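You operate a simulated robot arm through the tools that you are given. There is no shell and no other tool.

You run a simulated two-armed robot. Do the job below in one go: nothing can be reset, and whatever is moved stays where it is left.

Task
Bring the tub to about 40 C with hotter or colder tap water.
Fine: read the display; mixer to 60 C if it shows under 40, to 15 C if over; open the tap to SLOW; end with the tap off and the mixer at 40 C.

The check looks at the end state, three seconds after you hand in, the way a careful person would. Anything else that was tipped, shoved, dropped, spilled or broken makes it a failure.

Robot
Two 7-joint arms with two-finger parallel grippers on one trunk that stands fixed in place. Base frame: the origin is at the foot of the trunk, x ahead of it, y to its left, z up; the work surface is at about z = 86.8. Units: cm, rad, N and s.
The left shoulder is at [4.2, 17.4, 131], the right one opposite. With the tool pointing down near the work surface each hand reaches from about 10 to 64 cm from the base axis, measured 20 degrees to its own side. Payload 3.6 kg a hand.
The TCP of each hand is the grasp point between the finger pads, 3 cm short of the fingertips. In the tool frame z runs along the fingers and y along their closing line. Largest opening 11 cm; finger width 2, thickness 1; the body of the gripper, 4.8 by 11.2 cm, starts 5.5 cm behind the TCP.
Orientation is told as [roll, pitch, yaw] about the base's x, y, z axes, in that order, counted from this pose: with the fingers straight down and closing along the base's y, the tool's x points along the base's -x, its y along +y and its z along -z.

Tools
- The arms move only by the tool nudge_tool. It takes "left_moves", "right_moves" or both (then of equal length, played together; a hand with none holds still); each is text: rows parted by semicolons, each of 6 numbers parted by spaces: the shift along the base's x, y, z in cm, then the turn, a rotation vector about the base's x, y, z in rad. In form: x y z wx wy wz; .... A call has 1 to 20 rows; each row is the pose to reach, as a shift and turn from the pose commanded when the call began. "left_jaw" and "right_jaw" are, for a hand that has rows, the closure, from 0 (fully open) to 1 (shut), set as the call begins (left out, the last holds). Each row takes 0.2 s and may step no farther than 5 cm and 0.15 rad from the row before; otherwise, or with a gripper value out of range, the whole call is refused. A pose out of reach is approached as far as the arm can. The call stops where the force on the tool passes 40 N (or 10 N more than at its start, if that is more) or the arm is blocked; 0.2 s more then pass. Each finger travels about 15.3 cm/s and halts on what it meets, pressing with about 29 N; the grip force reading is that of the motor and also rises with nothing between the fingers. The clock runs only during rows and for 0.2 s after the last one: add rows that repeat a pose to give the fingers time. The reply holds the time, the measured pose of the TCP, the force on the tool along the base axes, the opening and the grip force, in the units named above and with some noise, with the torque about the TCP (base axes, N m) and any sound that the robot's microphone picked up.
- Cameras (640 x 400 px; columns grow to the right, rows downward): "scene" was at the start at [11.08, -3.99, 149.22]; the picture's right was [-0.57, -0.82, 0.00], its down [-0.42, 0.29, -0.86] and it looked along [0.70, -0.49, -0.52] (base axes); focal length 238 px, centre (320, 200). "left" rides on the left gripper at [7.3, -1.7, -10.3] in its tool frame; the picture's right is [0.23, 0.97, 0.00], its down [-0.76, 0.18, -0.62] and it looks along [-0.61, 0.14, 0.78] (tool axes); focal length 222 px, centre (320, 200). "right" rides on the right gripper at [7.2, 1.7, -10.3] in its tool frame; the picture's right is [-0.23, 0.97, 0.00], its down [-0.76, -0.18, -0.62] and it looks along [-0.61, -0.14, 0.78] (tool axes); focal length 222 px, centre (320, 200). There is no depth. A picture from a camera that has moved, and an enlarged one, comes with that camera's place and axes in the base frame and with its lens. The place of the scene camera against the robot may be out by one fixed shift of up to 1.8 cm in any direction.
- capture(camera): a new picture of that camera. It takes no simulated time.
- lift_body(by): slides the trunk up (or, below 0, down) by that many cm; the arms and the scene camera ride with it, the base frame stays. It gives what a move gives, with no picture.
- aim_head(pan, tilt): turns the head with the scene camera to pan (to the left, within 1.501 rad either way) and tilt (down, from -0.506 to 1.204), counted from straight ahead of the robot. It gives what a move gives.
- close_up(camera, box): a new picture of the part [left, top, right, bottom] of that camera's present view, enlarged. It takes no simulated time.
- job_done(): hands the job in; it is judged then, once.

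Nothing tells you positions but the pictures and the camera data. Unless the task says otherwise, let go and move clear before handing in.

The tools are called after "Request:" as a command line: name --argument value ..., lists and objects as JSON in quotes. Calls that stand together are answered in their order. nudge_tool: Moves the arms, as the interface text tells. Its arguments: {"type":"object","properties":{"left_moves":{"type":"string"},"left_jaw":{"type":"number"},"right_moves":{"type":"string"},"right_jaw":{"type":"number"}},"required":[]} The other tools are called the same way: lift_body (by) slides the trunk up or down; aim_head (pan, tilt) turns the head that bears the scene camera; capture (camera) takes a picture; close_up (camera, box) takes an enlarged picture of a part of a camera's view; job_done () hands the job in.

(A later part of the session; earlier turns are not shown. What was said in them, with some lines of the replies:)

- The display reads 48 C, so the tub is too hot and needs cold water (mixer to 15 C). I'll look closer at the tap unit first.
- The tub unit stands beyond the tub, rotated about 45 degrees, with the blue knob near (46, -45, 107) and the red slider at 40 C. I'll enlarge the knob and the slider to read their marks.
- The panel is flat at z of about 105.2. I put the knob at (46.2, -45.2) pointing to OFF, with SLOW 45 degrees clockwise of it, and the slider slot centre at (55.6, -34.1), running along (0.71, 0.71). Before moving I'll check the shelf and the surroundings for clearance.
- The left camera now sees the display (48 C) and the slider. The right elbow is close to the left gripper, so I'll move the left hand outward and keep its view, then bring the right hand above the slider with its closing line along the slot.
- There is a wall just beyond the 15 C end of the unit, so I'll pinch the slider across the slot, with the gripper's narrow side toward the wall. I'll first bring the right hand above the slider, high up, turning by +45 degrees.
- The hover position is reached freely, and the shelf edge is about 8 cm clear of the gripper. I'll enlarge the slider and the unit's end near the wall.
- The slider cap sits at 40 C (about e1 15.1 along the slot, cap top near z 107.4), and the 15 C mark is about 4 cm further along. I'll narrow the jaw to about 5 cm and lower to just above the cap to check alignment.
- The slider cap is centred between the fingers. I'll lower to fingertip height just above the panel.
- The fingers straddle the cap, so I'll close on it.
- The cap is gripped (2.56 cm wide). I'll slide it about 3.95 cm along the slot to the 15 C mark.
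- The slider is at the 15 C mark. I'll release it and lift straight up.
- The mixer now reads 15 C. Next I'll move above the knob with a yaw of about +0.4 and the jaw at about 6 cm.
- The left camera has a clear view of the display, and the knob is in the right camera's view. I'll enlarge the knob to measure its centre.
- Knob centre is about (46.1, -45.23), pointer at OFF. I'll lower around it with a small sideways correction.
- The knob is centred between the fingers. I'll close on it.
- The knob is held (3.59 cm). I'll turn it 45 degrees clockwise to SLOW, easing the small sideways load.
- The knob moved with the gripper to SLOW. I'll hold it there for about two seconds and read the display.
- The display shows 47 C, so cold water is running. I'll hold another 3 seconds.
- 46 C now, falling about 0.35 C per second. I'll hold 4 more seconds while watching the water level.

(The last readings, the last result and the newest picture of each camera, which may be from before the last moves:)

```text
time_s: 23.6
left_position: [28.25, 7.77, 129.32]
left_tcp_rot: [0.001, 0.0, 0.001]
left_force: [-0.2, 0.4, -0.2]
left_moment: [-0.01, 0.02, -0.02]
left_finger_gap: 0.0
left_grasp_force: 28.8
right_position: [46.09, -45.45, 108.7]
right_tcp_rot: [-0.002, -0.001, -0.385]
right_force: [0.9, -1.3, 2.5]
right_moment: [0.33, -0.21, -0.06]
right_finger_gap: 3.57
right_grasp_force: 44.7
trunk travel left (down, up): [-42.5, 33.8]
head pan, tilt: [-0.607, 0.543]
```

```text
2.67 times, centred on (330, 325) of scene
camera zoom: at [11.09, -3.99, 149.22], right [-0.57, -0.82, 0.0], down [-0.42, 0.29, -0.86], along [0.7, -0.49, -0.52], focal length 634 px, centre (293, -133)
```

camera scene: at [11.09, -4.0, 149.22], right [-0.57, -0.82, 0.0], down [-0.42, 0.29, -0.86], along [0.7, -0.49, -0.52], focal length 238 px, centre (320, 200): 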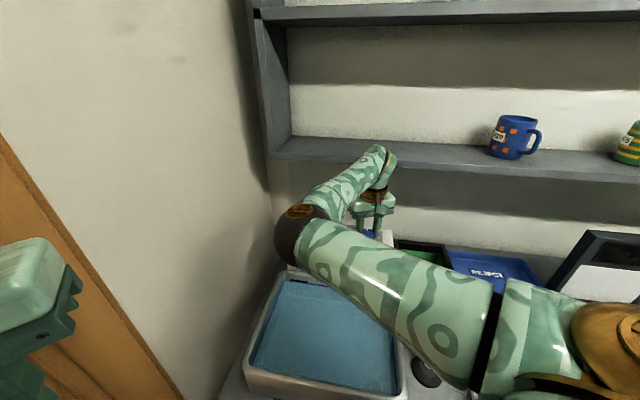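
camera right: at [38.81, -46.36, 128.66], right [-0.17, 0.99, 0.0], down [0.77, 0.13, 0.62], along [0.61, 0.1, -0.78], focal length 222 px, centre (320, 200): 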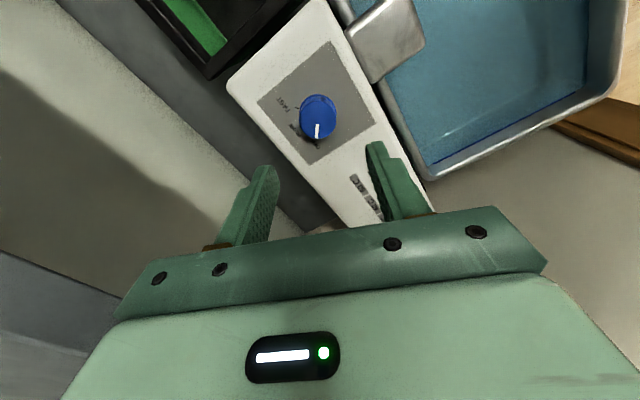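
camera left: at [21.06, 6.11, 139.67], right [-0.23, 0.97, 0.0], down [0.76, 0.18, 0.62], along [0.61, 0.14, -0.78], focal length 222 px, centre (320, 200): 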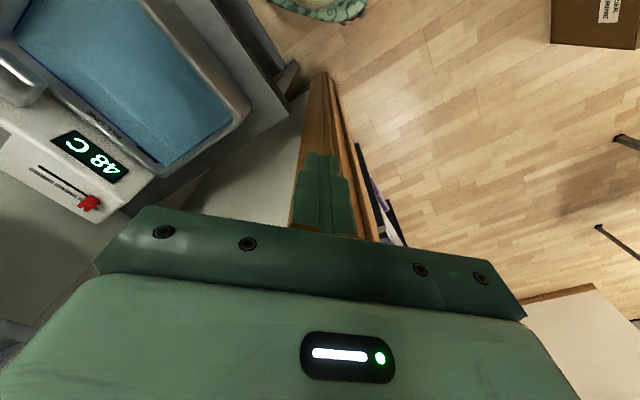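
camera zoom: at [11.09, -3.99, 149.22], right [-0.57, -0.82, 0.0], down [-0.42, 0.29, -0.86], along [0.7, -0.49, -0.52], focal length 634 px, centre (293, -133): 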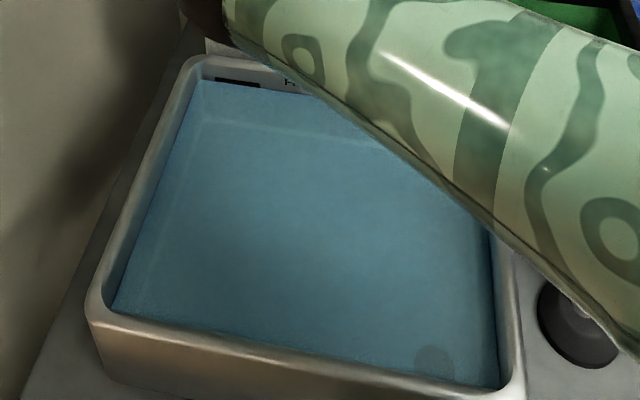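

45 C. I'll look closely at the water edge versus the fill-line mark.

Request:
close_up --camera "left" --box '[80, 80, 180, 160]'

Request:
close_up --camera "scene" --box '[270, 260, 350, 310]'

```text
5.00 times, centred on (130, 120) of left
camera zoom: at [21.04, 6.04, 139.67], right [-0.23, 0.97, 0.0], down [0.76, 0.18, 0.62], along [0.61, 0.14, -0.78], focal length 1111 px, centre (1270, 600)
```

zoom: 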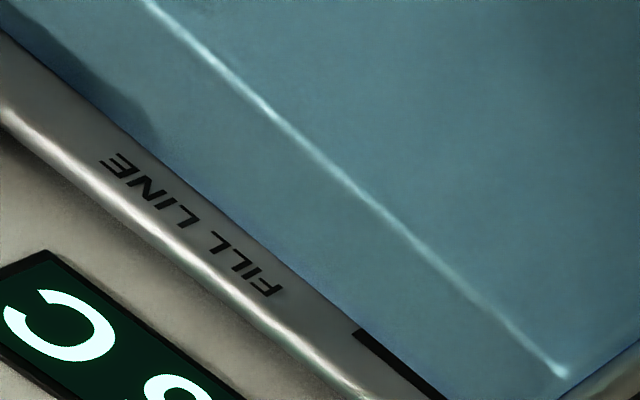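

```text
8.00 times, centred on (310, 285) of scene
camera zoom: at [11.09, -3.99, 149.22], right [-0.57, -0.82, 0.0], down [-0.42, 0.29, -0.86], along [0.7, -0.49, -0.52], focal length 1903 px, centre (400, -480)
```

zoom: 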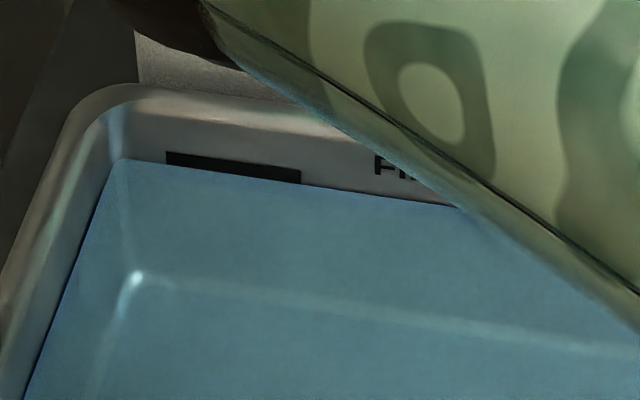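

The water is just reaching the bottom of the overflow slot beside the FILL LINE, well below the rim. I'll keep holding at SLOW and watch both the level and the display.

Request:
nudge_tool --right_moves "0 0 0 0 0 0; 0 0 0 0 0 0; 0 0 0 0 0 0; 0 0 0 0 0 0; 0 0 0 0 0 0; 0 0 0 0 0 0; 0 0 0 0 0 0; 0 0 0 0 0 0; 0 0 0 0 0 0; 0 0 0 0 0 0; 0 0 0 0 0 0; 0 0 0 0 0 0; 0 0 0 0 0 0; 0 0 0 0 0 0"

Request:
close_up --camera "left" --box '[0, 0, 240, 180]'

Request:
close_up --camera "scene" --box '[270, 260, 350, 310]'

```text
time_s: 26.6
left_position: [28.25, 7.88, 129.45]
left_tcp_rot: [0.001, 0.002, 0.003]
left_force: [0.0, 0.3, 0.1]
left_moment: [0.01, 0.01, 0.03]
left_finger_gap: 0.0
left_grasp_force: 29.0
right_position: [46.19, -45.43, 108.65]
right_tcp_rot: [0.0, -0.001, -0.385]
right_force: [0.8, -0.3, 1.6]
right_moment: [0.32, -0.2, -0.03]
right_finger_gap: 3.58
right_grasp_force: 45.2
trunk travel left (down, up): [-42.5, 33.8]
head pan, tilt: [-0.607, 0.543]
```

```text
2.22 times, centred on (120, 90) of left
camera zoom: at [21.04, 6.04, 139.67], right [-0.23, 0.97, 0.0], down [0.76, 0.18, 0.62], along [0.61, 0.14, -0.78], focal length 494 px, centre (764, 444)
```

zoom: 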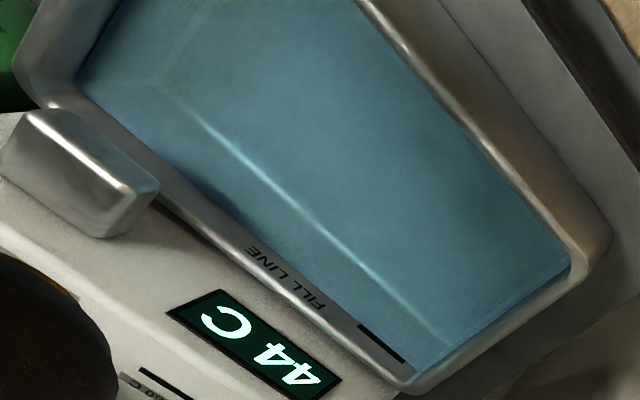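

```text
8.00 times, centred on (310, 285) of scene
camera zoom: at [11.09, -3.99, 149.22], right [-0.57, -0.82, 0.0], down [-0.42, 0.29, -0.86], along [0.7, -0.49, -0.52], focal length 1903 px, centre (400, -480)
```

zoom: 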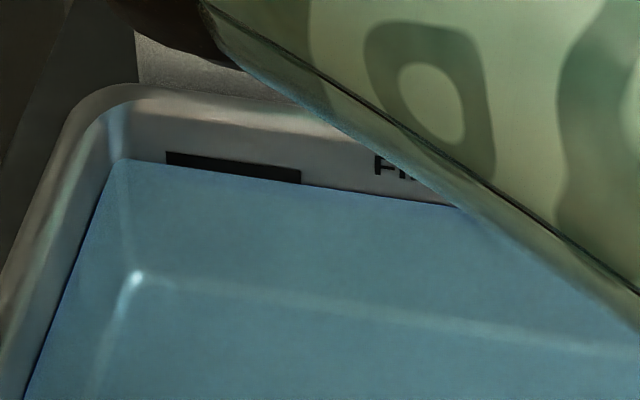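

The level holds at the overflow slot and the display shows 44 C. I'll hold another 4 seconds.

Request:
nudge_tool --right_moves "0 0 0 0 0 0; 0 0 0 0 0 0; 0 0 0 0 0 0; 0 0 0 0 0 0; 0 0 0 0 0 0; 0 0 0 0 0 0; 0 0 0 0 0 0; 0 0 0 0 0 0; 0 0 0 0 0 0; 0 0 0 0 0 0; 0 0 0 0 0 0; 0 0 0 0 0 0; 0 0 0 0 0 0; 0 0 0 0 0 0; 0 0 0 0 0 0; 0 0 0 0 0 0; 0 0 0 0 0 0; 0 0 0 0 0 0; 0 0 0 0 0 0"

Request:
close_up --camera "left" --box '[0, 0, 240, 180]'

```text
time_s: 30.6
left_position: [28.21, 7.81, 129.33]
left_tcp_rot: [0.001, 0.002, 0.002]
left_force: [-0.5, 0.0, -0.1]
left_moment: [-0.01, 0.03, -0.01]
left_finger_gap: 0.0
left_grasp_force: 29.3
right_position: [46.04, -45.4, 108.64]
right_tcp_rot: [0.001, 0.0, -0.387]
right_force: [0.4, -0.7, 0.3]
right_moment: [0.37, -0.15, 0.03]
right_finger_gap: 3.53
right_grasp_force: 44.8
trunk travel left (down, up): [-42.5, 33.8]
head pan, tilt: [-0.607, 0.543]
```

```text
2.22 times, centred on (120, 90) of left
camera zoom: at [21.04, 6.04, 139.67], right [-0.23, 0.97, 0.0], down [0.76, 0.18, 0.62], along [0.61, 0.14, -0.78], focal length 494 px, centre (764, 444)
```

zoom: 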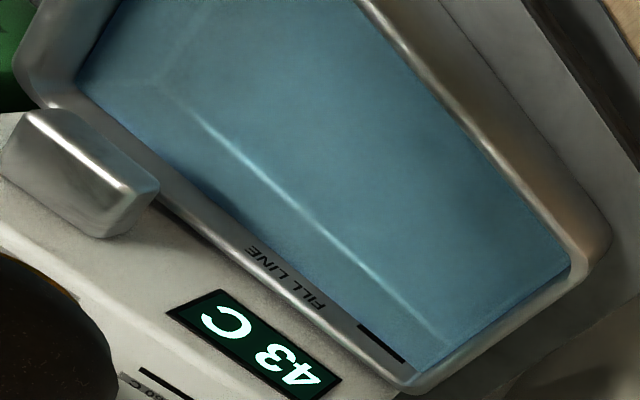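

43 C. Another 4 seconds.

Request:
nudge_tool --right_moves "0 0 0 0 0 0; 0 0 0 0 0 0; 0 0 0 0 0 0; 0 0 0 0 0 0; 0 0 0 0 0 0; 0 0 0 0 0 0; 0 0 0 0 0 0; 0 0 0 0 0 0; 0 0 0 0 0 0; 0 0 0 0 0 0; 0 0 0 0 0 0; 0 0 0 0 0 0; 0 0 0 0 0 0; 0 0 0 0 0 0; 0 0 0 0 0 0; 0 0 0 0 0 0; 0 0 0 0 0 0; 0 0 0 0 0 0; 0 0 0 0 0 0"

Request:
close_up --camera "left" --box '[0, 0, 240, 180]'

```text
time_s: 34.6
left_position: [28.29, 7.83, 129.44]
left_tcp_rot: [0.0, 0.002, 0.002]
left_force: [1.1, 0.7, 0.0]
left_moment: [-0.01, -0.01, 0.03]
left_finger_gap: 0.02
left_grasp_force: 28.5
right_position: [46.11, -45.37, 108.72]
right_tcp_rot: [-0.001, 0.001, -0.385]
right_force: [-0.1, -0.1, 0.7]
right_moment: [0.34, -0.17, 0.01]
right_finger_gap: 3.57
right_grasp_force: 44.8
trunk travel left (down, up): [-42.5, 33.8]
head pan, tilt: [-0.607, 0.543]
```

```text
2.22 times, centred on (120, 90) of left
camera zoom: at [21.04, 6.04, 139.67], right [-0.23, 0.97, 0.0], down [0.76, 0.18, 0.62], along [0.61, 0.14, -0.78], focal length 494 px, centre (764, 444)
```

zoom: 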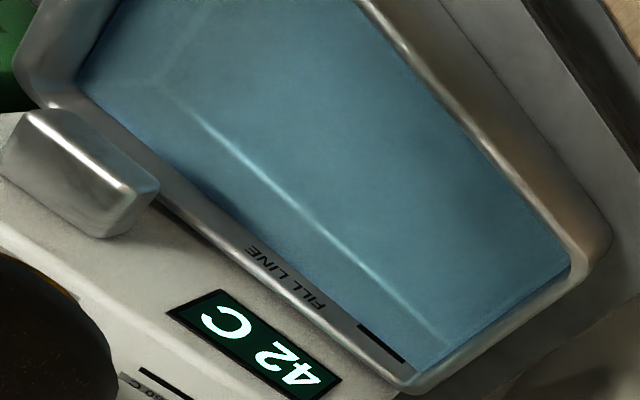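

42 C, falling about 0.26 C per second, so 40 C is due near t of 42.5 s. I'll hold 4 more seconds.

Request:
nudge_tool --right_moves "0 0 0 0 0 0; 0 0 0 0 0 0; 0 0 0 0 0 0; 0 0 0 0 0 0; 0 0 0 0 0 0; 0 0 0 0 0 0; 0 0 0 0 0 0; 0 0 0 0 0 0; 0 0 0 0 0 0; 0 0 0 0 0 0; 0 0 0 0 0 0; 0 0 0 0 0 0; 0 0 0 0 0 0; 0 0 0 0 0 0; 0 0 0 0 0 0; 0 0 0 0 0 0; 0 0 0 0 0 0; 0 0 0 0 0 0; 0 0 0 0 0 0"

Request:
close_up --camera "left" --box '[0, 0, 240, 180]'

```text
time_s: 38.6
left_position: [28.23, 7.73, 129.35]
left_tcp_rot: [0.001, 0.002, 0.001]
left_force: [-0.3, 0.3, 0.4]
left_moment: [0.03, 0.02, -0.01]
left_finger_gap: 0.02
left_grasp_force: 29.1
right_position: [46.06, -45.4, 108.55]
right_tcp_rot: [0.0, 0.001, -0.386]
right_force: [0.0, 0.1, -0.2]
right_moment: [0.37, -0.14, -0.02]
right_finger_gap: 3.54
right_grasp_force: 44.5
trunk travel left (down, up): [-42.5, 33.8]
head pan, tilt: [-0.607, 0.543]
```

```text
2.22 times, centred on (120, 90) of left
camera zoom: at [21.04, 6.04, 139.67], right [-0.23, 0.97, 0.0], down [0.76, 0.18, 0.62], along [0.61, 0.14, -0.78], focal length 494 px, centre (764, 444)
```

zoom: 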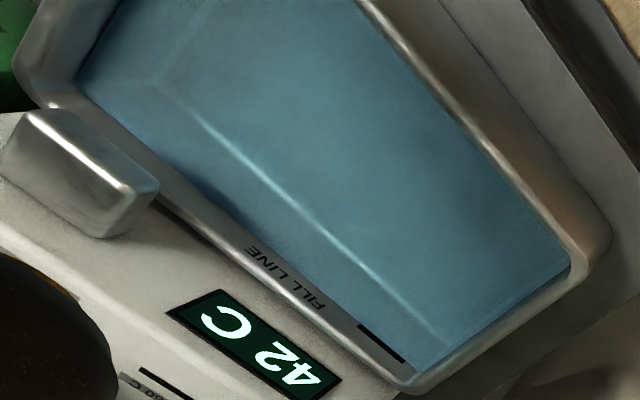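

Still 42 C (probably about 41.5). I'll step in 1.2 s holds to catch the transitions.

Request:
nudge_tool --right_moves "0 0 0 0 0 0; 0 0 0 0 0 0; 0 0 0 0 0 0; 0 0 0 0 0 0; 0 0 0 0 0 0"

Request:
close_up --camera "left" --box '[0, 0, 240, 180]'

```text
time_s: 39.8
left_position: [28.32, 7.81, 129.24]
left_tcp_rot: [-0.001, 0.001, 0.002]
left_force: [-0.2, -0.3, 0.0]
left_moment: [-0.02, -0.02, 0.01]
left_finger_gap: 0.0
left_grasp_force: 28.9
right_position: [46.14, -45.46, 108.72]
right_tcp_rot: [0.001, 0.001, -0.385]
right_force: [1.1, 0.4, 0.6]
right_moment: [0.35, -0.18, -0.02]
right_finger_gap: 3.57
right_grasp_force: 44.1
trunk travel left (down, up): [-42.5, 33.8]
head pan, tilt: [-0.607, 0.543]
```

```text
2.22 times, centred on (120, 90) of left
camera zoom: at [21.04, 6.04, 139.67], right [-0.23, 0.97, 0.0], down [0.76, 0.18, 0.62], along [0.61, 0.14, -0.78], focal length 494 px, centre (764, 444)
```

zoom: 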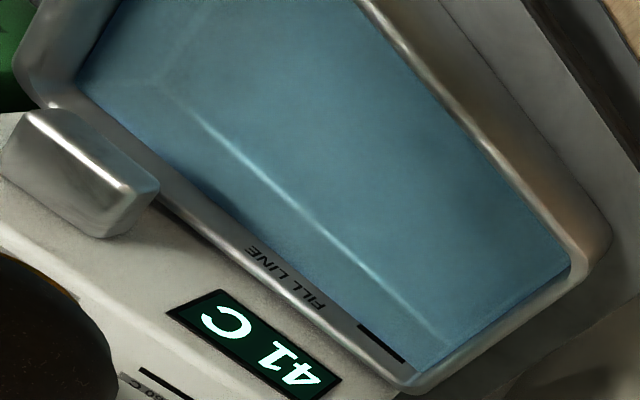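

41 C now. I'll hold about 3.4 seconds more, then check.

Request:
nudge_tool --right_moves "0 0 0 0 0 0; 0 0 0 0 0 0; 0 0 0 0 0 0; 0 0 0 0 0 0; 0 0 0 0 0 0; 0 0 0 0 0 0; 0 0 0 0 0 0; 0 0 0 0 0 0; 0 0 0 0 0 0; 0 0 0 0 0 0; 0 0 0 0 0 0; 0 0 0 0 0 0; 0 0 0 0 0 0; 0 0 0 0 0 0"

Request:
close_up --camera "left" --box '[0, 0, 240, 180]'

```text
time_s: 42.8
left_position: [28.34, 7.95, 129.44]
left_tcp_rot: [-0.001, 0.002, 0.002]
left_force: [0.4, -0.2, 0.4]
left_moment: [-0.02, 0.0, 0.02]
left_finger_gap: 0.0
left_grasp_force: 28.5
right_position: [46.08, -45.34, 108.67]
right_tcp_rot: [0.001, 0.001, -0.385]
right_force: [-0.2, 0.6, -0.4]
right_moment: [0.36, -0.17, -0.05]
right_finger_gap: 3.56
right_grasp_force: 44.7
trunk travel left (down, up): [-42.5, 33.8]
head pan, tilt: [-0.607, 0.543]
```

```text
2.22 times, centred on (120, 90) of left
camera zoom: at [21.04, 6.04, 139.67], right [-0.23, 0.97, 0.0], down [0.76, 0.18, 0.62], along [0.61, 0.14, -0.78], focal length 494 px, centre (764, 444)
```

zoom: 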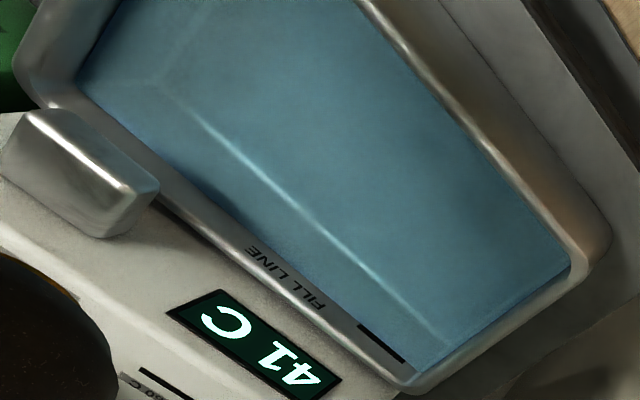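

Request:
nudge_tool --right_moves "0 0 0 0 0 0; 0 0 0 0 0 0; 0 0 0 0 0 0; 0 0 0 0 0 0"

Request:
close_up --camera "left" --box '[0, 0, 240, 180]'

```text
time_s: 43.8
left_position: [28.23, 7.75, 129.37]
left_tcp_rot: [0.0, 0.002, 0.002]
left_force: [0.1, -0.3, 0.2]
left_moment: [0.02, -0.01, -0.01]
left_finger_gap: 0.0
left_grasp_force: 28.8
right_position: [46.19, -45.48, 108.73]
right_tcp_rot: [-0.001, 0.0, -0.387]
right_force: [-1.0, -0.1, -0.2]
right_moment: [0.39, -0.19, -0.02]
right_finger_gap: 3.55
right_grasp_force: 45.2
trunk travel left (down, up): [-42.5, 33.8]
head pan, tilt: [-0.607, 0.543]
```

```text
2.22 times, centred on (120, 90) of left
camera zoom: at [21.04, 6.04, 139.67], right [-0.23, 0.97, 0.0], down [0.76, 0.18, 0.62], along [0.61, 0.14, -0.78], focal length 494 px, centre (764, 444)
```

zoom: 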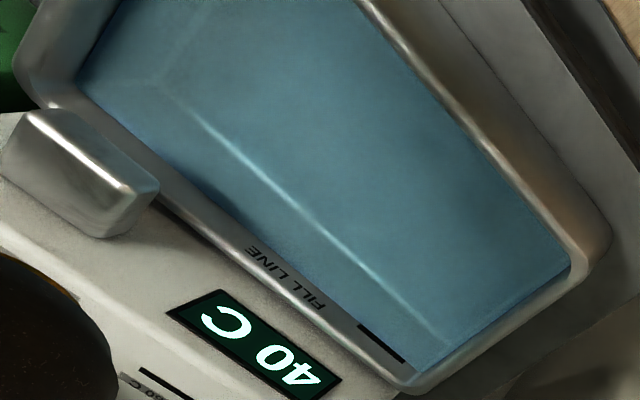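

The display just turned to 40 C. I'll turn the tap back 45 degrees to OFF now.

Request:
nudge_tool --right_moves "0 0 0 0 0 0.14; 0 0 0 0 0 0.28; 0 0 0 0 0 0.42; 0 0 0 0 0 0.56; 0 0 0 0 0 0.70; 0 0 0 0 0 0.79; 0 0 0 0 0 0.79"

Request:
close_up --camera "left" --box '[0, 0, 240, 180]'

Request:
close_up --camera "right" --box '[220, 90, 420, 240]'

```text
time_s: 45.4
left_position: [28.36, 7.89, 129.33]
left_tcp_rot: [0.0, 0.0, 0.001]
left_force: [-0.4, -0.3, -0.1]
left_moment: [-0.01, 0.01, -0.01]
left_finger_gap: 0.02
left_grasp_force: 28.9
right_position: [46.04, -45.34, 108.64]
right_tcp_rot: [0.001, 0.001, 0.406]
right_force: [1.5, 3.3, -4.2]
right_moment: [-0.26, -0.33, 0.0]
right_finger_gap: 3.57
right_grasp_force: 44.7
trunk travel left (down, up): [-42.5, 33.8]
head pan, tilt: [-0.607, 0.543]
```

```text
2.22 times, centred on (120, 90) of left
camera zoom: at [21.08, 6.07, 139.66], right [-0.23, 0.97, 0.0], down [0.76, 0.18, 0.62], along [0.61, 0.14, -0.78], focal length 494 px, centre (764, 444)
```

zoom: 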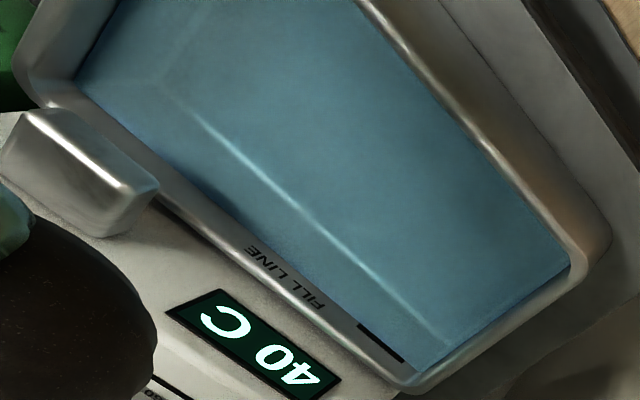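

```text
2.67 times, centred on (320, 165) of right
camera zoom: at [38.78, -46.63, 118.99], right [-0.18, 0.98, 0.0], down [0.77, 0.14, 0.62], along [0.61, 0.11, -0.78], focal length 592 px, centre (320, 293)
```

zoom: 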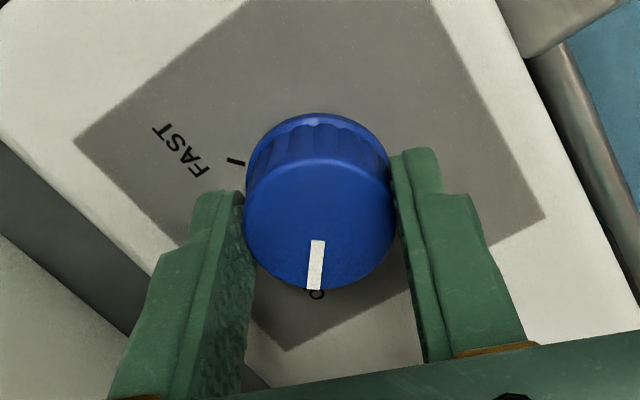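

The knob is back at OFF and the display shows 40 C. I'll release the knob and lift.

Request:
nudge_tool --right_moves "0 0 0 0 0 0; 0 0 0 0 0 0; 0 0 2 0 0 0; 0 0 5 0 0 0; 0 0 8 0 0 0; 0 0 9.5 0 0 0; 0 0 9.5 0 0 0" --right_jaw 0.45

Request:
capture --camera "left"

Request:
close_up --camera "right" --box '[250, 70, 390, 170]'

```text
time_s: 47.0
left_position: [28.23, 7.76, 129.31]
left_tcp_rot: [0.001, -0.001, 0.002]
left_force: [-0.2, -0.7, 0.3]
left_moment: [-0.02, 0.01, 0.02]
left_finger_gap: 0.0
left_grasp_force: 29.2
right_position: [46.13, -45.3, 118.17]
right_tcp_rot: [-0.001, -0.002, 0.405]
right_force: [0.2, -0.1, -0.6]
right_moment: [0.06, 0.02, -0.02]
right_finger_gap: 6.04
right_grasp_force: 0.1
trunk travel left (down, up): [-42.5, 33.8]
head pan, tilt: [-0.607, 0.543]
```

```text
taken
camera left: at [21.05, 6.04, 139.67], right [-0.23, 0.97, 0.0], down [0.76, 0.18, 0.62], along [0.61, 0.14, -0.78], focal length 222 px, centre (320, 200)
```

left: 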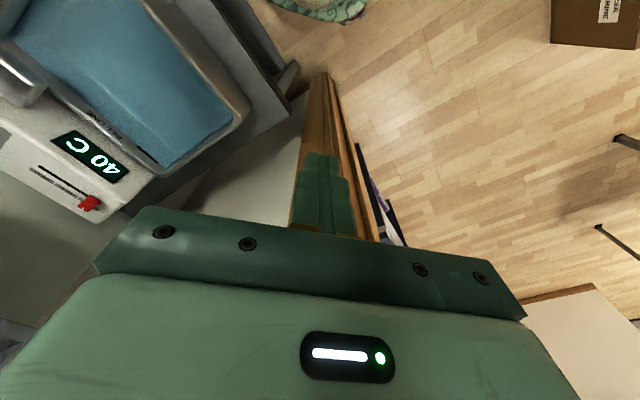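

```text
4.00 times, centred on (320, 120) of right
camera zoom: at [38.78, -46.6, 128.51], right [-0.17, 0.98, 0.0], down [0.77, 0.14, 0.62], along [0.61, 0.11, -0.78], focal length 888 px, centre (320, 520)
```

zoom: 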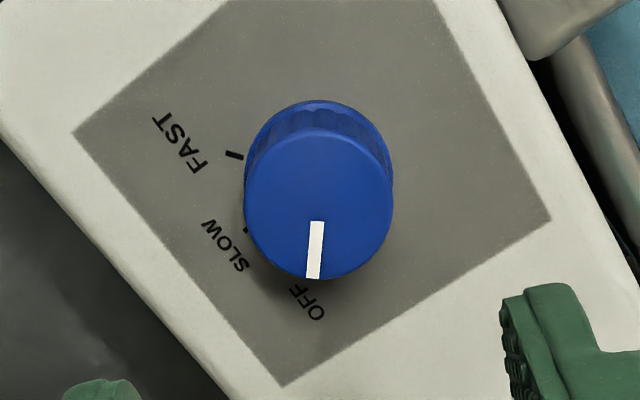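

The knob points to OFF just as before, and the display holds 40 C. Now I'll go back above the slider to return the mixer to 40 C.

Request:
nudge_tool --right_moves "2.43 2.81 0 0 0 0.076; 4.87 5.62 0 0 0 0.152; 7.3 8.44 0 0 0 0.228; 9.74 11.25 -0.5 0 0 0.304; 12.17 14.06 -1.4 0 0 0.38; 12.17 14.06 -1.4 0 0 0.38" --right_jaw 0.55

Request:
close_up --camera "right" --box '[230, 20, 390, 140]'

Request:
close_up --camera "left" --box '[0, 0, 240, 180]'

```text
time_s: 48.4
left_position: [28.21, 7.75, 129.35]
left_tcp_rot: [0.001, 0.003, 0.001]
left_force: [-0.1, 0.2, 0.5]
left_moment: [0.01, -0.02, 0.01]
left_finger_gap: 0.0
left_grasp_force: 28.7
right_position: [58.32, -31.27, 116.87]
right_tcp_rot: [0.0, -0.002, 0.786]
right_force: [-0.4, 0.7, 0.8]
right_moment: [-0.01, -0.01, 0.07]
right_finger_gap: 4.95
right_grasp_force: 0.1
trunk travel left (down, up): [-42.5, 33.8]
head pan, tilt: [-0.607, 0.543]
```

```text
3.33 times, centred on (310, 80) of right
camera zoom: at [51.9, -35.1, 127.16], right [-0.53, 0.85, 0.0], down [0.66, 0.41, 0.62], along [0.53, 0.33, -0.78], focal length 740 px, centre (353, 600)
```

zoom: 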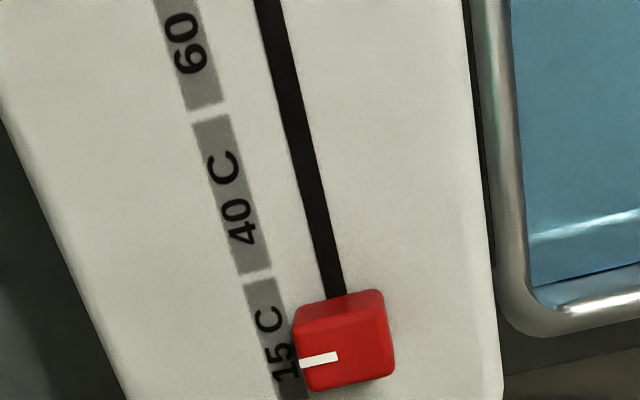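

```text
2.22 times, centred on (120, 90) of left
camera zoom: at [21.01, 6.02, 139.68], right [-0.23, 0.97, 0.0], down [0.76, 0.18, 0.62], along [0.61, 0.14, -0.78], focal length 494 px, centre (764, 444)
```

zoom: 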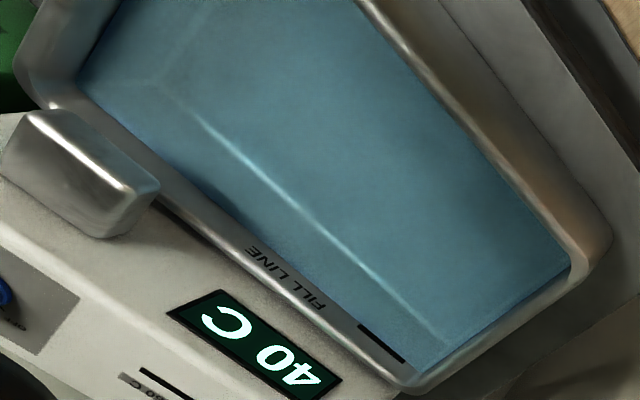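

Display still 40 C. I'll lower over the slider cap, which sits in the same relative spot as when I released it.

Request:
nudge_tool --right_moves "0 0 -3 0 0 0; 0 0 -5.5 0 0 0; 0 0 -7.2 0 0 0; 0 0 -8.1 0 0 0; 0 0 -8.1 0 0 0"

Request:
close_up --camera "right" --box '[230, 100, 430, 225]'

```text
time_s: 49.6
left_position: [28.32, 7.77, 129.35]
left_tcp_rot: [0.001, 0.002, 0.004]
left_force: [0.3, 0.8, -0.2]
left_moment: [-0.02, 0.0, 0.0]
left_finger_gap: 0.0
left_grasp_force: 28.8
right_position: [58.18, -31.27, 108.69]
right_tcp_rot: [-0.001, 0.001, 0.784]
right_force: [0.0, -0.2, 0.3]
right_moment: [0.0, -0.01, 0.0]
right_finger_gap: 4.93
right_grasp_force: 0.1
trunk travel left (down, up): [-42.5, 33.8]
head pan, tilt: [-0.607, 0.543]
```

```text
3.20 times, centred on (330, 162) of right
camera zoom: at [51.96, -35.19, 119.04], right [-0.53, 0.85, 0.0], down [0.67, 0.41, 0.62], along [0.53, 0.33, -0.78], focal length 711 px, centre (288, 320)
```

zoom: 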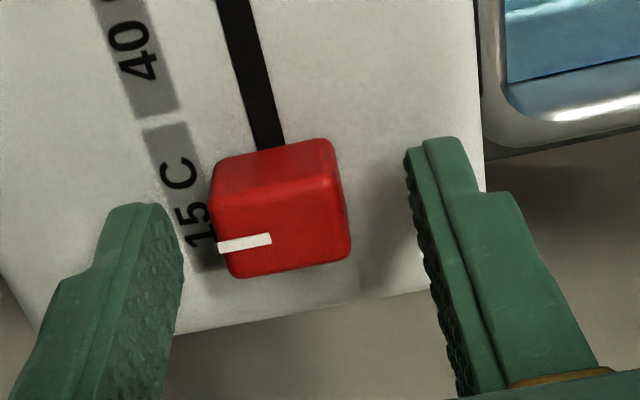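

The cap is centred between the fingers. I'll grip it.

Request:
nudge_tool --right_moves "0 0 0 0 0 0; 0 0 0 0 0 0; 0 0 0 0 0 0" --right_jaw 1

Request:
close_up --camera "right" --box '[230, 100, 430, 225]'

```text
time_s: 50.4
left_position: [28.41, 7.74, 129.44]
left_tcp_rot: [0.001, 0.002, 0.001]
left_force: [-0.3, 0.3, 0.0]
left_moment: [0.0, 0.0, 0.0]
left_finger_gap: 0.0
left_grasp_force: 29.0
right_position: [58.44, -31.4, 108.85]
right_tcp_rot: [-0.001, 0.001, 0.786]
right_force: [5.5, -4.6, 1.1]
right_moment: [-0.06, -0.29, -0.02]
right_finger_gap: 2.56
right_grasp_force: 45.3
trunk travel left (down, up): [-42.5, 33.8]
head pan, tilt: [-0.607, 0.543]
```

```text
3.20 times, centred on (330, 162) of right
camera zoom: at [52.02, -35.29, 119.03], right [-0.53, 0.85, 0.0], down [0.67, 0.41, 0.62], along [0.53, 0.33, -0.78], focal length 711 px, centre (288, 320)
```

zoom: 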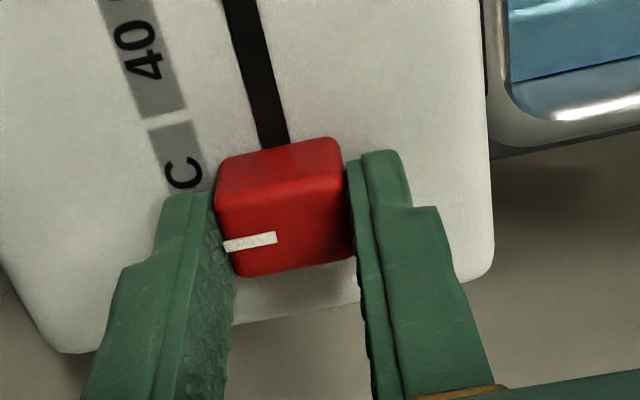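

The cap is gripped. I'll slide it back the same 3.96 cm to the 40 C mark.

Request:
nudge_tool --right_moves "-0.5 -0.5 0 0 0 0; -1.0 -1.0 0 0 0 0; -1.5 -1.5 0 0 0 0; -2.0 -2.0 0 0 0 0; -2.5 -2.5 0 0 0 0; -2.8 -2.8 0 0 0 0; -2.8 -2.8 0 0 0 0; -2.8 -2.8 0 0 0 0"

Request:
capture --camera "right"

Request:
close_up --camera "left" --box '[0, 80, 240, 230]'

```text
time_s: 52.2
left_position: [28.23, 7.66, 129.38]
left_tcp_rot: [0.001, 0.003, 0.003]
left_force: [-0.4, 0.0, -0.4]
left_moment: [0.0, 0.0, 0.02]
left_finger_gap: 0.0
left_grasp_force: 29.2
right_position: [55.46, -34.22, 108.79]
right_tcp_rot: [-0.001, 0.001, 0.783]
right_force: [11.5, -10.1, 17.0]
right_moment: [-0.45, 0.04, 0.09]
right_finger_gap: 2.57
right_grasp_force: 45.3
trunk travel left (down, up): [-42.5, 33.8]
head pan, tilt: [-0.607, 0.543]
```

```text
taken
camera right: at [49.17, -38.11, 119.02], right [-0.53, 0.85, 0.0], down [0.66, 0.41, 0.62], along [0.53, 0.33, -0.78], focal length 222 px, centre (320, 200)
```

right: 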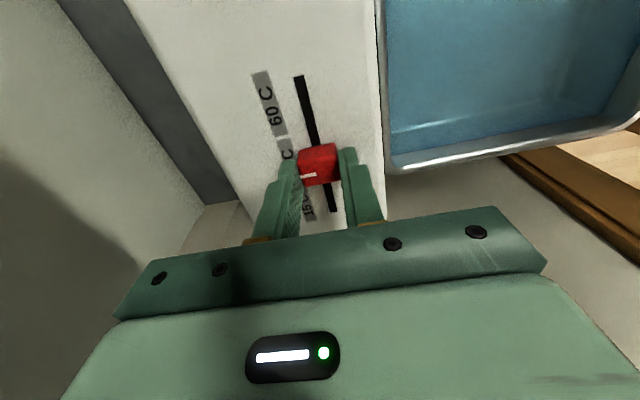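

```text
2.67 times, centred on (120, 155) of left
camera zoom: at [21.06, 5.99, 139.69], right [-0.23, 0.97, 0.0], down [0.76, 0.18, 0.62], along [0.61, 0.14, -0.78], focal length 592 px, centre (853, 320)
```

zoom: 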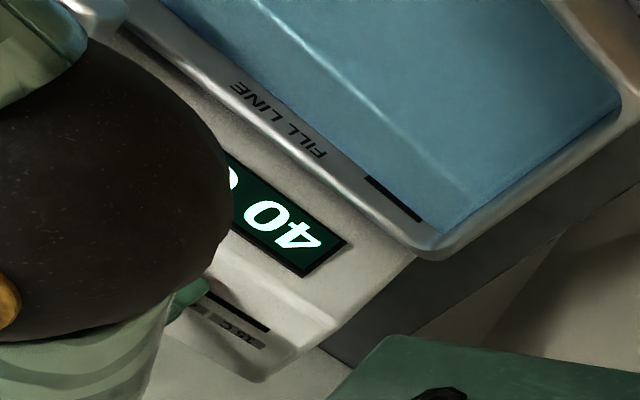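

The cap is back near the 40 C mark. I'll release and lift to check its exact position.

Request:
nudge_tool --right_moves "0 0 0 0 0 0; 0 0 0 0 0 0; 0 0 2 0 0 0; 0 0 5 0 0 0; 0 0 8 0 0 0; 0 0 12 0 0 0; 0 0 15.3 0 0 0; 0 0 15.3 0 0 0" --right_jaw 0.55

Request:
close_up --camera "right" --box '[270, 40, 350, 160]'

Request:
close_up --camera "left" --box '[0, 110, 160, 230]'

```text
time_s: 54.0
left_position: [28.31, 7.84, 129.4]
left_tcp_rot: [0.001, 0.002, 0.001]
left_force: [-0.3, 0.5, 0.7]
left_moment: [-0.01, 0.01, 0.04]
left_finger_gap: 0.0
left_grasp_force: 29.3
right_position: [55.58, -34.13, 123.87]
right_tcp_rot: [0.0, 0.004, 0.783]
right_force: [0.3, 0.2, 0.2]
right_moment: [0.0, -0.01, -0.01]
right_finger_gap: 4.98
right_grasp_force: 0.0
trunk travel left (down, up): [-42.5, 33.8]
head pan, tilt: [-0.607, 0.543]
```

```text
3.33 times, centred on (310, 100) of right
camera zoom: at [49.2, -38.04, 134.23], right [-0.53, 0.85, 0.0], down [0.67, 0.41, 0.62], along [0.53, 0.33, -0.78], focal length 740 px, centre (353, 533)
```

zoom: 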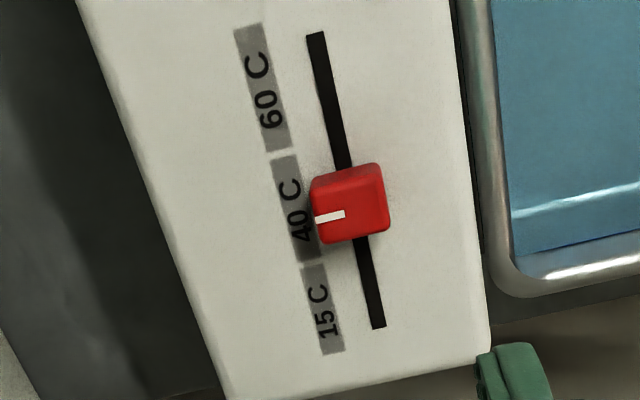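

```text
3.33 times, centred on (80, 170) of left
camera zoom: at [21.08, 6.05, 139.66], right [-0.23, 0.97, 0.0], down [0.76, 0.18, 0.62], along [0.61, 0.14, -0.78], focal length 740 px, centre (1120, 300)
```

zoom: 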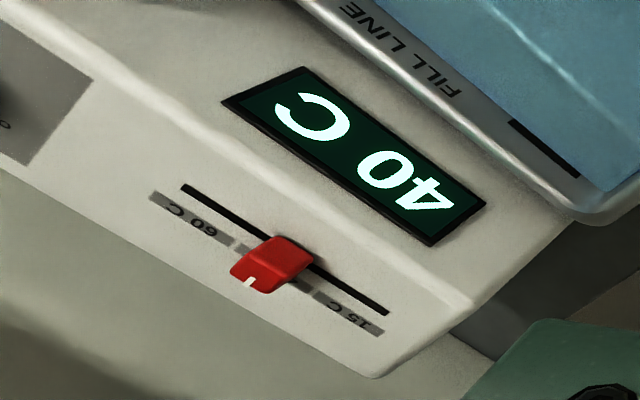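

The mixer mark lines up with 40 C, within about 0.5 mm of where it started, and the display reads 40 C. I'll withdraw the right hand and then recheck everything.

Request:
nudge_tool --right_moves "-2.3 -1 2 0 0 -0.112; -4.6 -2 4 0 0 -0.224; -6.9 -3 6 0 0 -0.336; -9.2 -4 8 0 0 -0.448; -11.5 -5 9 0 0 -0.56; -13.8 -6 10 0 0 -0.672; -16.2 -7.2 11.4 0 0 -0.785; -16.2 -7.2 11.4 0 0 -0.785; -16.2 -7.2 11.4 0 0 -0.785; -16.2 -7.2 11.4 0 0 -0.785; -16.2 -7.2 11.4 0 0 -0.785; -16.2 -7.2 11.4 0 0 -0.785; -16.2 -7.2 11.4 0 0 -0.785; -16.2 -7.2 11.4 0 0 -0.785"

Request:
capture --camera "scene"

Request:
close_up --camera "right" --box '[240, 30, 440, 210]'

Request:
close_up --camera "left" --box '[0, 0, 240, 220]'

```text
time_s: 57.0
left_position: [28.27, 7.8, 129.46]
left_tcp_rot: [0.001, 0.0, 0.001]
left_force: [0.5, -0.1, 0.4]
left_moment: [-0.04, -0.05, 0.0]
left_finger_gap: 0.0
left_grasp_force: 29.0
right_position: [39.4, -41.43, 135.37]
right_tcp_rot: [-0.002, 0.001, -0.002]
right_force: [-0.6, 0.4, -0.9]
right_moment: [0.01, 0.01, -0.02]
right_finger_gap: 4.93
right_grasp_force: 0.1
trunk travel left (down, up): [-42.5, 33.8]
head pan, tilt: [-0.607, 0.543]
```

```text
taken
camera scene: at [11.08, -3.98, 149.22], right [-0.57, -0.82, 0.0], down [-0.42, 0.29, -0.86], along [0.7, -0.49, -0.52], focal length 238 px, centre (320, 200)
```

scene: 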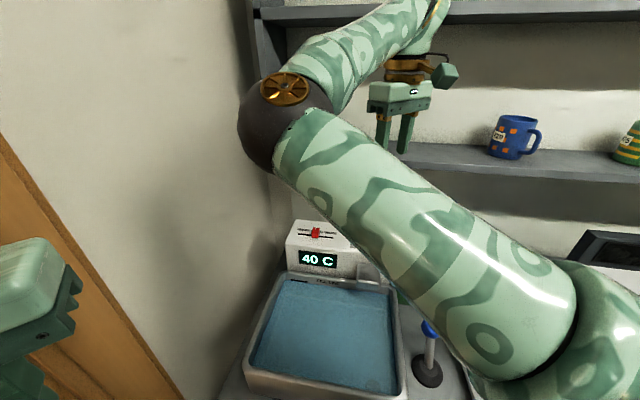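

```text
2.22 times, centred on (340, 120) of right
camera zoom: at [32.05, -39.62, 145.66], right [0.23, 0.97, 0.0], down [0.76, -0.18, 0.62], along [0.61, -0.14, -0.78], focal length 494 px, centre (276, 378)
```

zoom: 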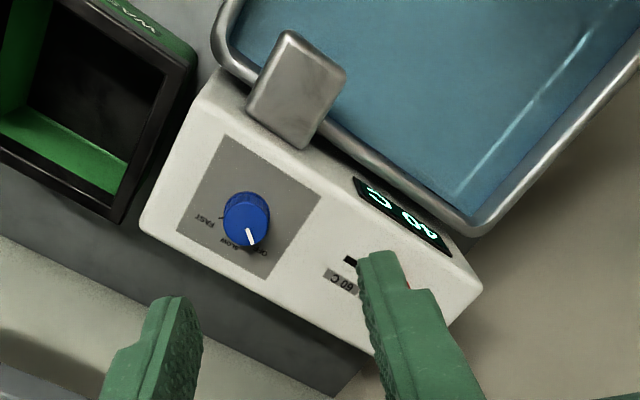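

```text
1.82 times, centred on (120, 110) of left
camera zoom: at [21.03, 6.05, 139.68], right [-0.23, 0.97, 0.0], down [0.76, 0.18, 0.62], along [0.61, 0.14, -0.78], focal length 404 px, centre (684, 364)
```

zoom: 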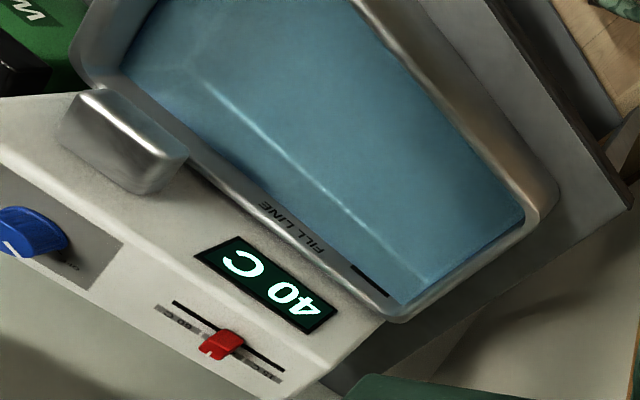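

The display holds a steady 40 C and nothing else has moved. I'll take a last close look at the knob pointer and the mixer mark before handing in.

Request:
close_up --camera "right" --box '[280, 90, 340, 150]'

Request:
close_up --camera "scene" --box '[270, 210, 400, 300]'

```text
6.67 times, centred on (310, 120) of right
camera zoom: at [32.05, -39.62, 145.66], right [0.23, 0.97, 0.0], down [0.76, -0.18, 0.62], along [0.61, -0.14, -0.78], focal length 1481 px, centre (387, 733)
```

zoom: 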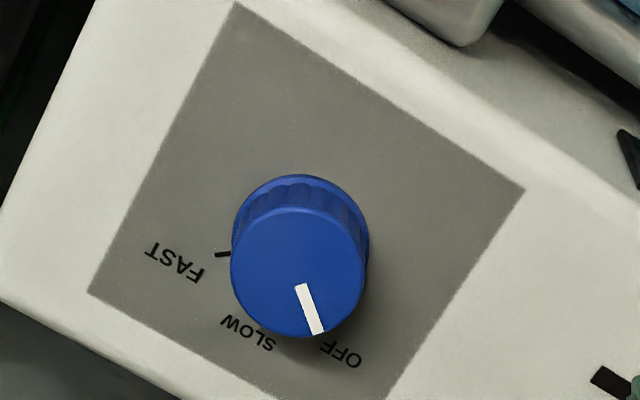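

```text
4.44 times, centred on (335, 255) of scene
camera zoom: at [11.08, -3.98, 149.22], right [-0.57, -0.82, 0.0], down [-0.42, 0.29, -0.86], along [0.7, -0.49, -0.52], focal length 1057 px, centre (253, -44)
```

zoom: 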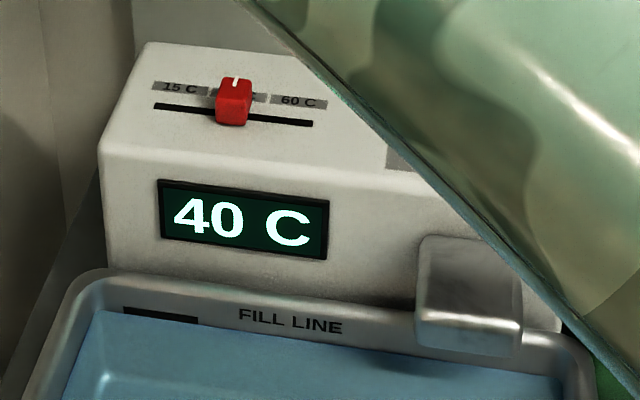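

The tap is at OFF, the mixer is at 40 C, the display reads 40 C, the water is at the fill line and both hands are clear. I'm handing in.

Request:
job_done

```text
The job is handed in.
```

The tub's display now reads 40 C, down from 48 C, and it held there for about 12 seconds after I shut the tap. I've handed the job in.

- **Cooling:** I set the mixer to 15 C and opened the tap to SLOW for about 30 seconds, closing it as the display reached 40.
- **Tap:** it is off, with the pointer back where it started.
- **Mixer:** it is back at 40 C, within about 1 mm of the middle of the mark.
- **Water level:** it stopped rising at the overflow slot by the fill line, so some water may have drained out through it. I saw none over the rim.
- **Everything else:** I saw nothing else moved or spilled, and both hands are clear of the unit.
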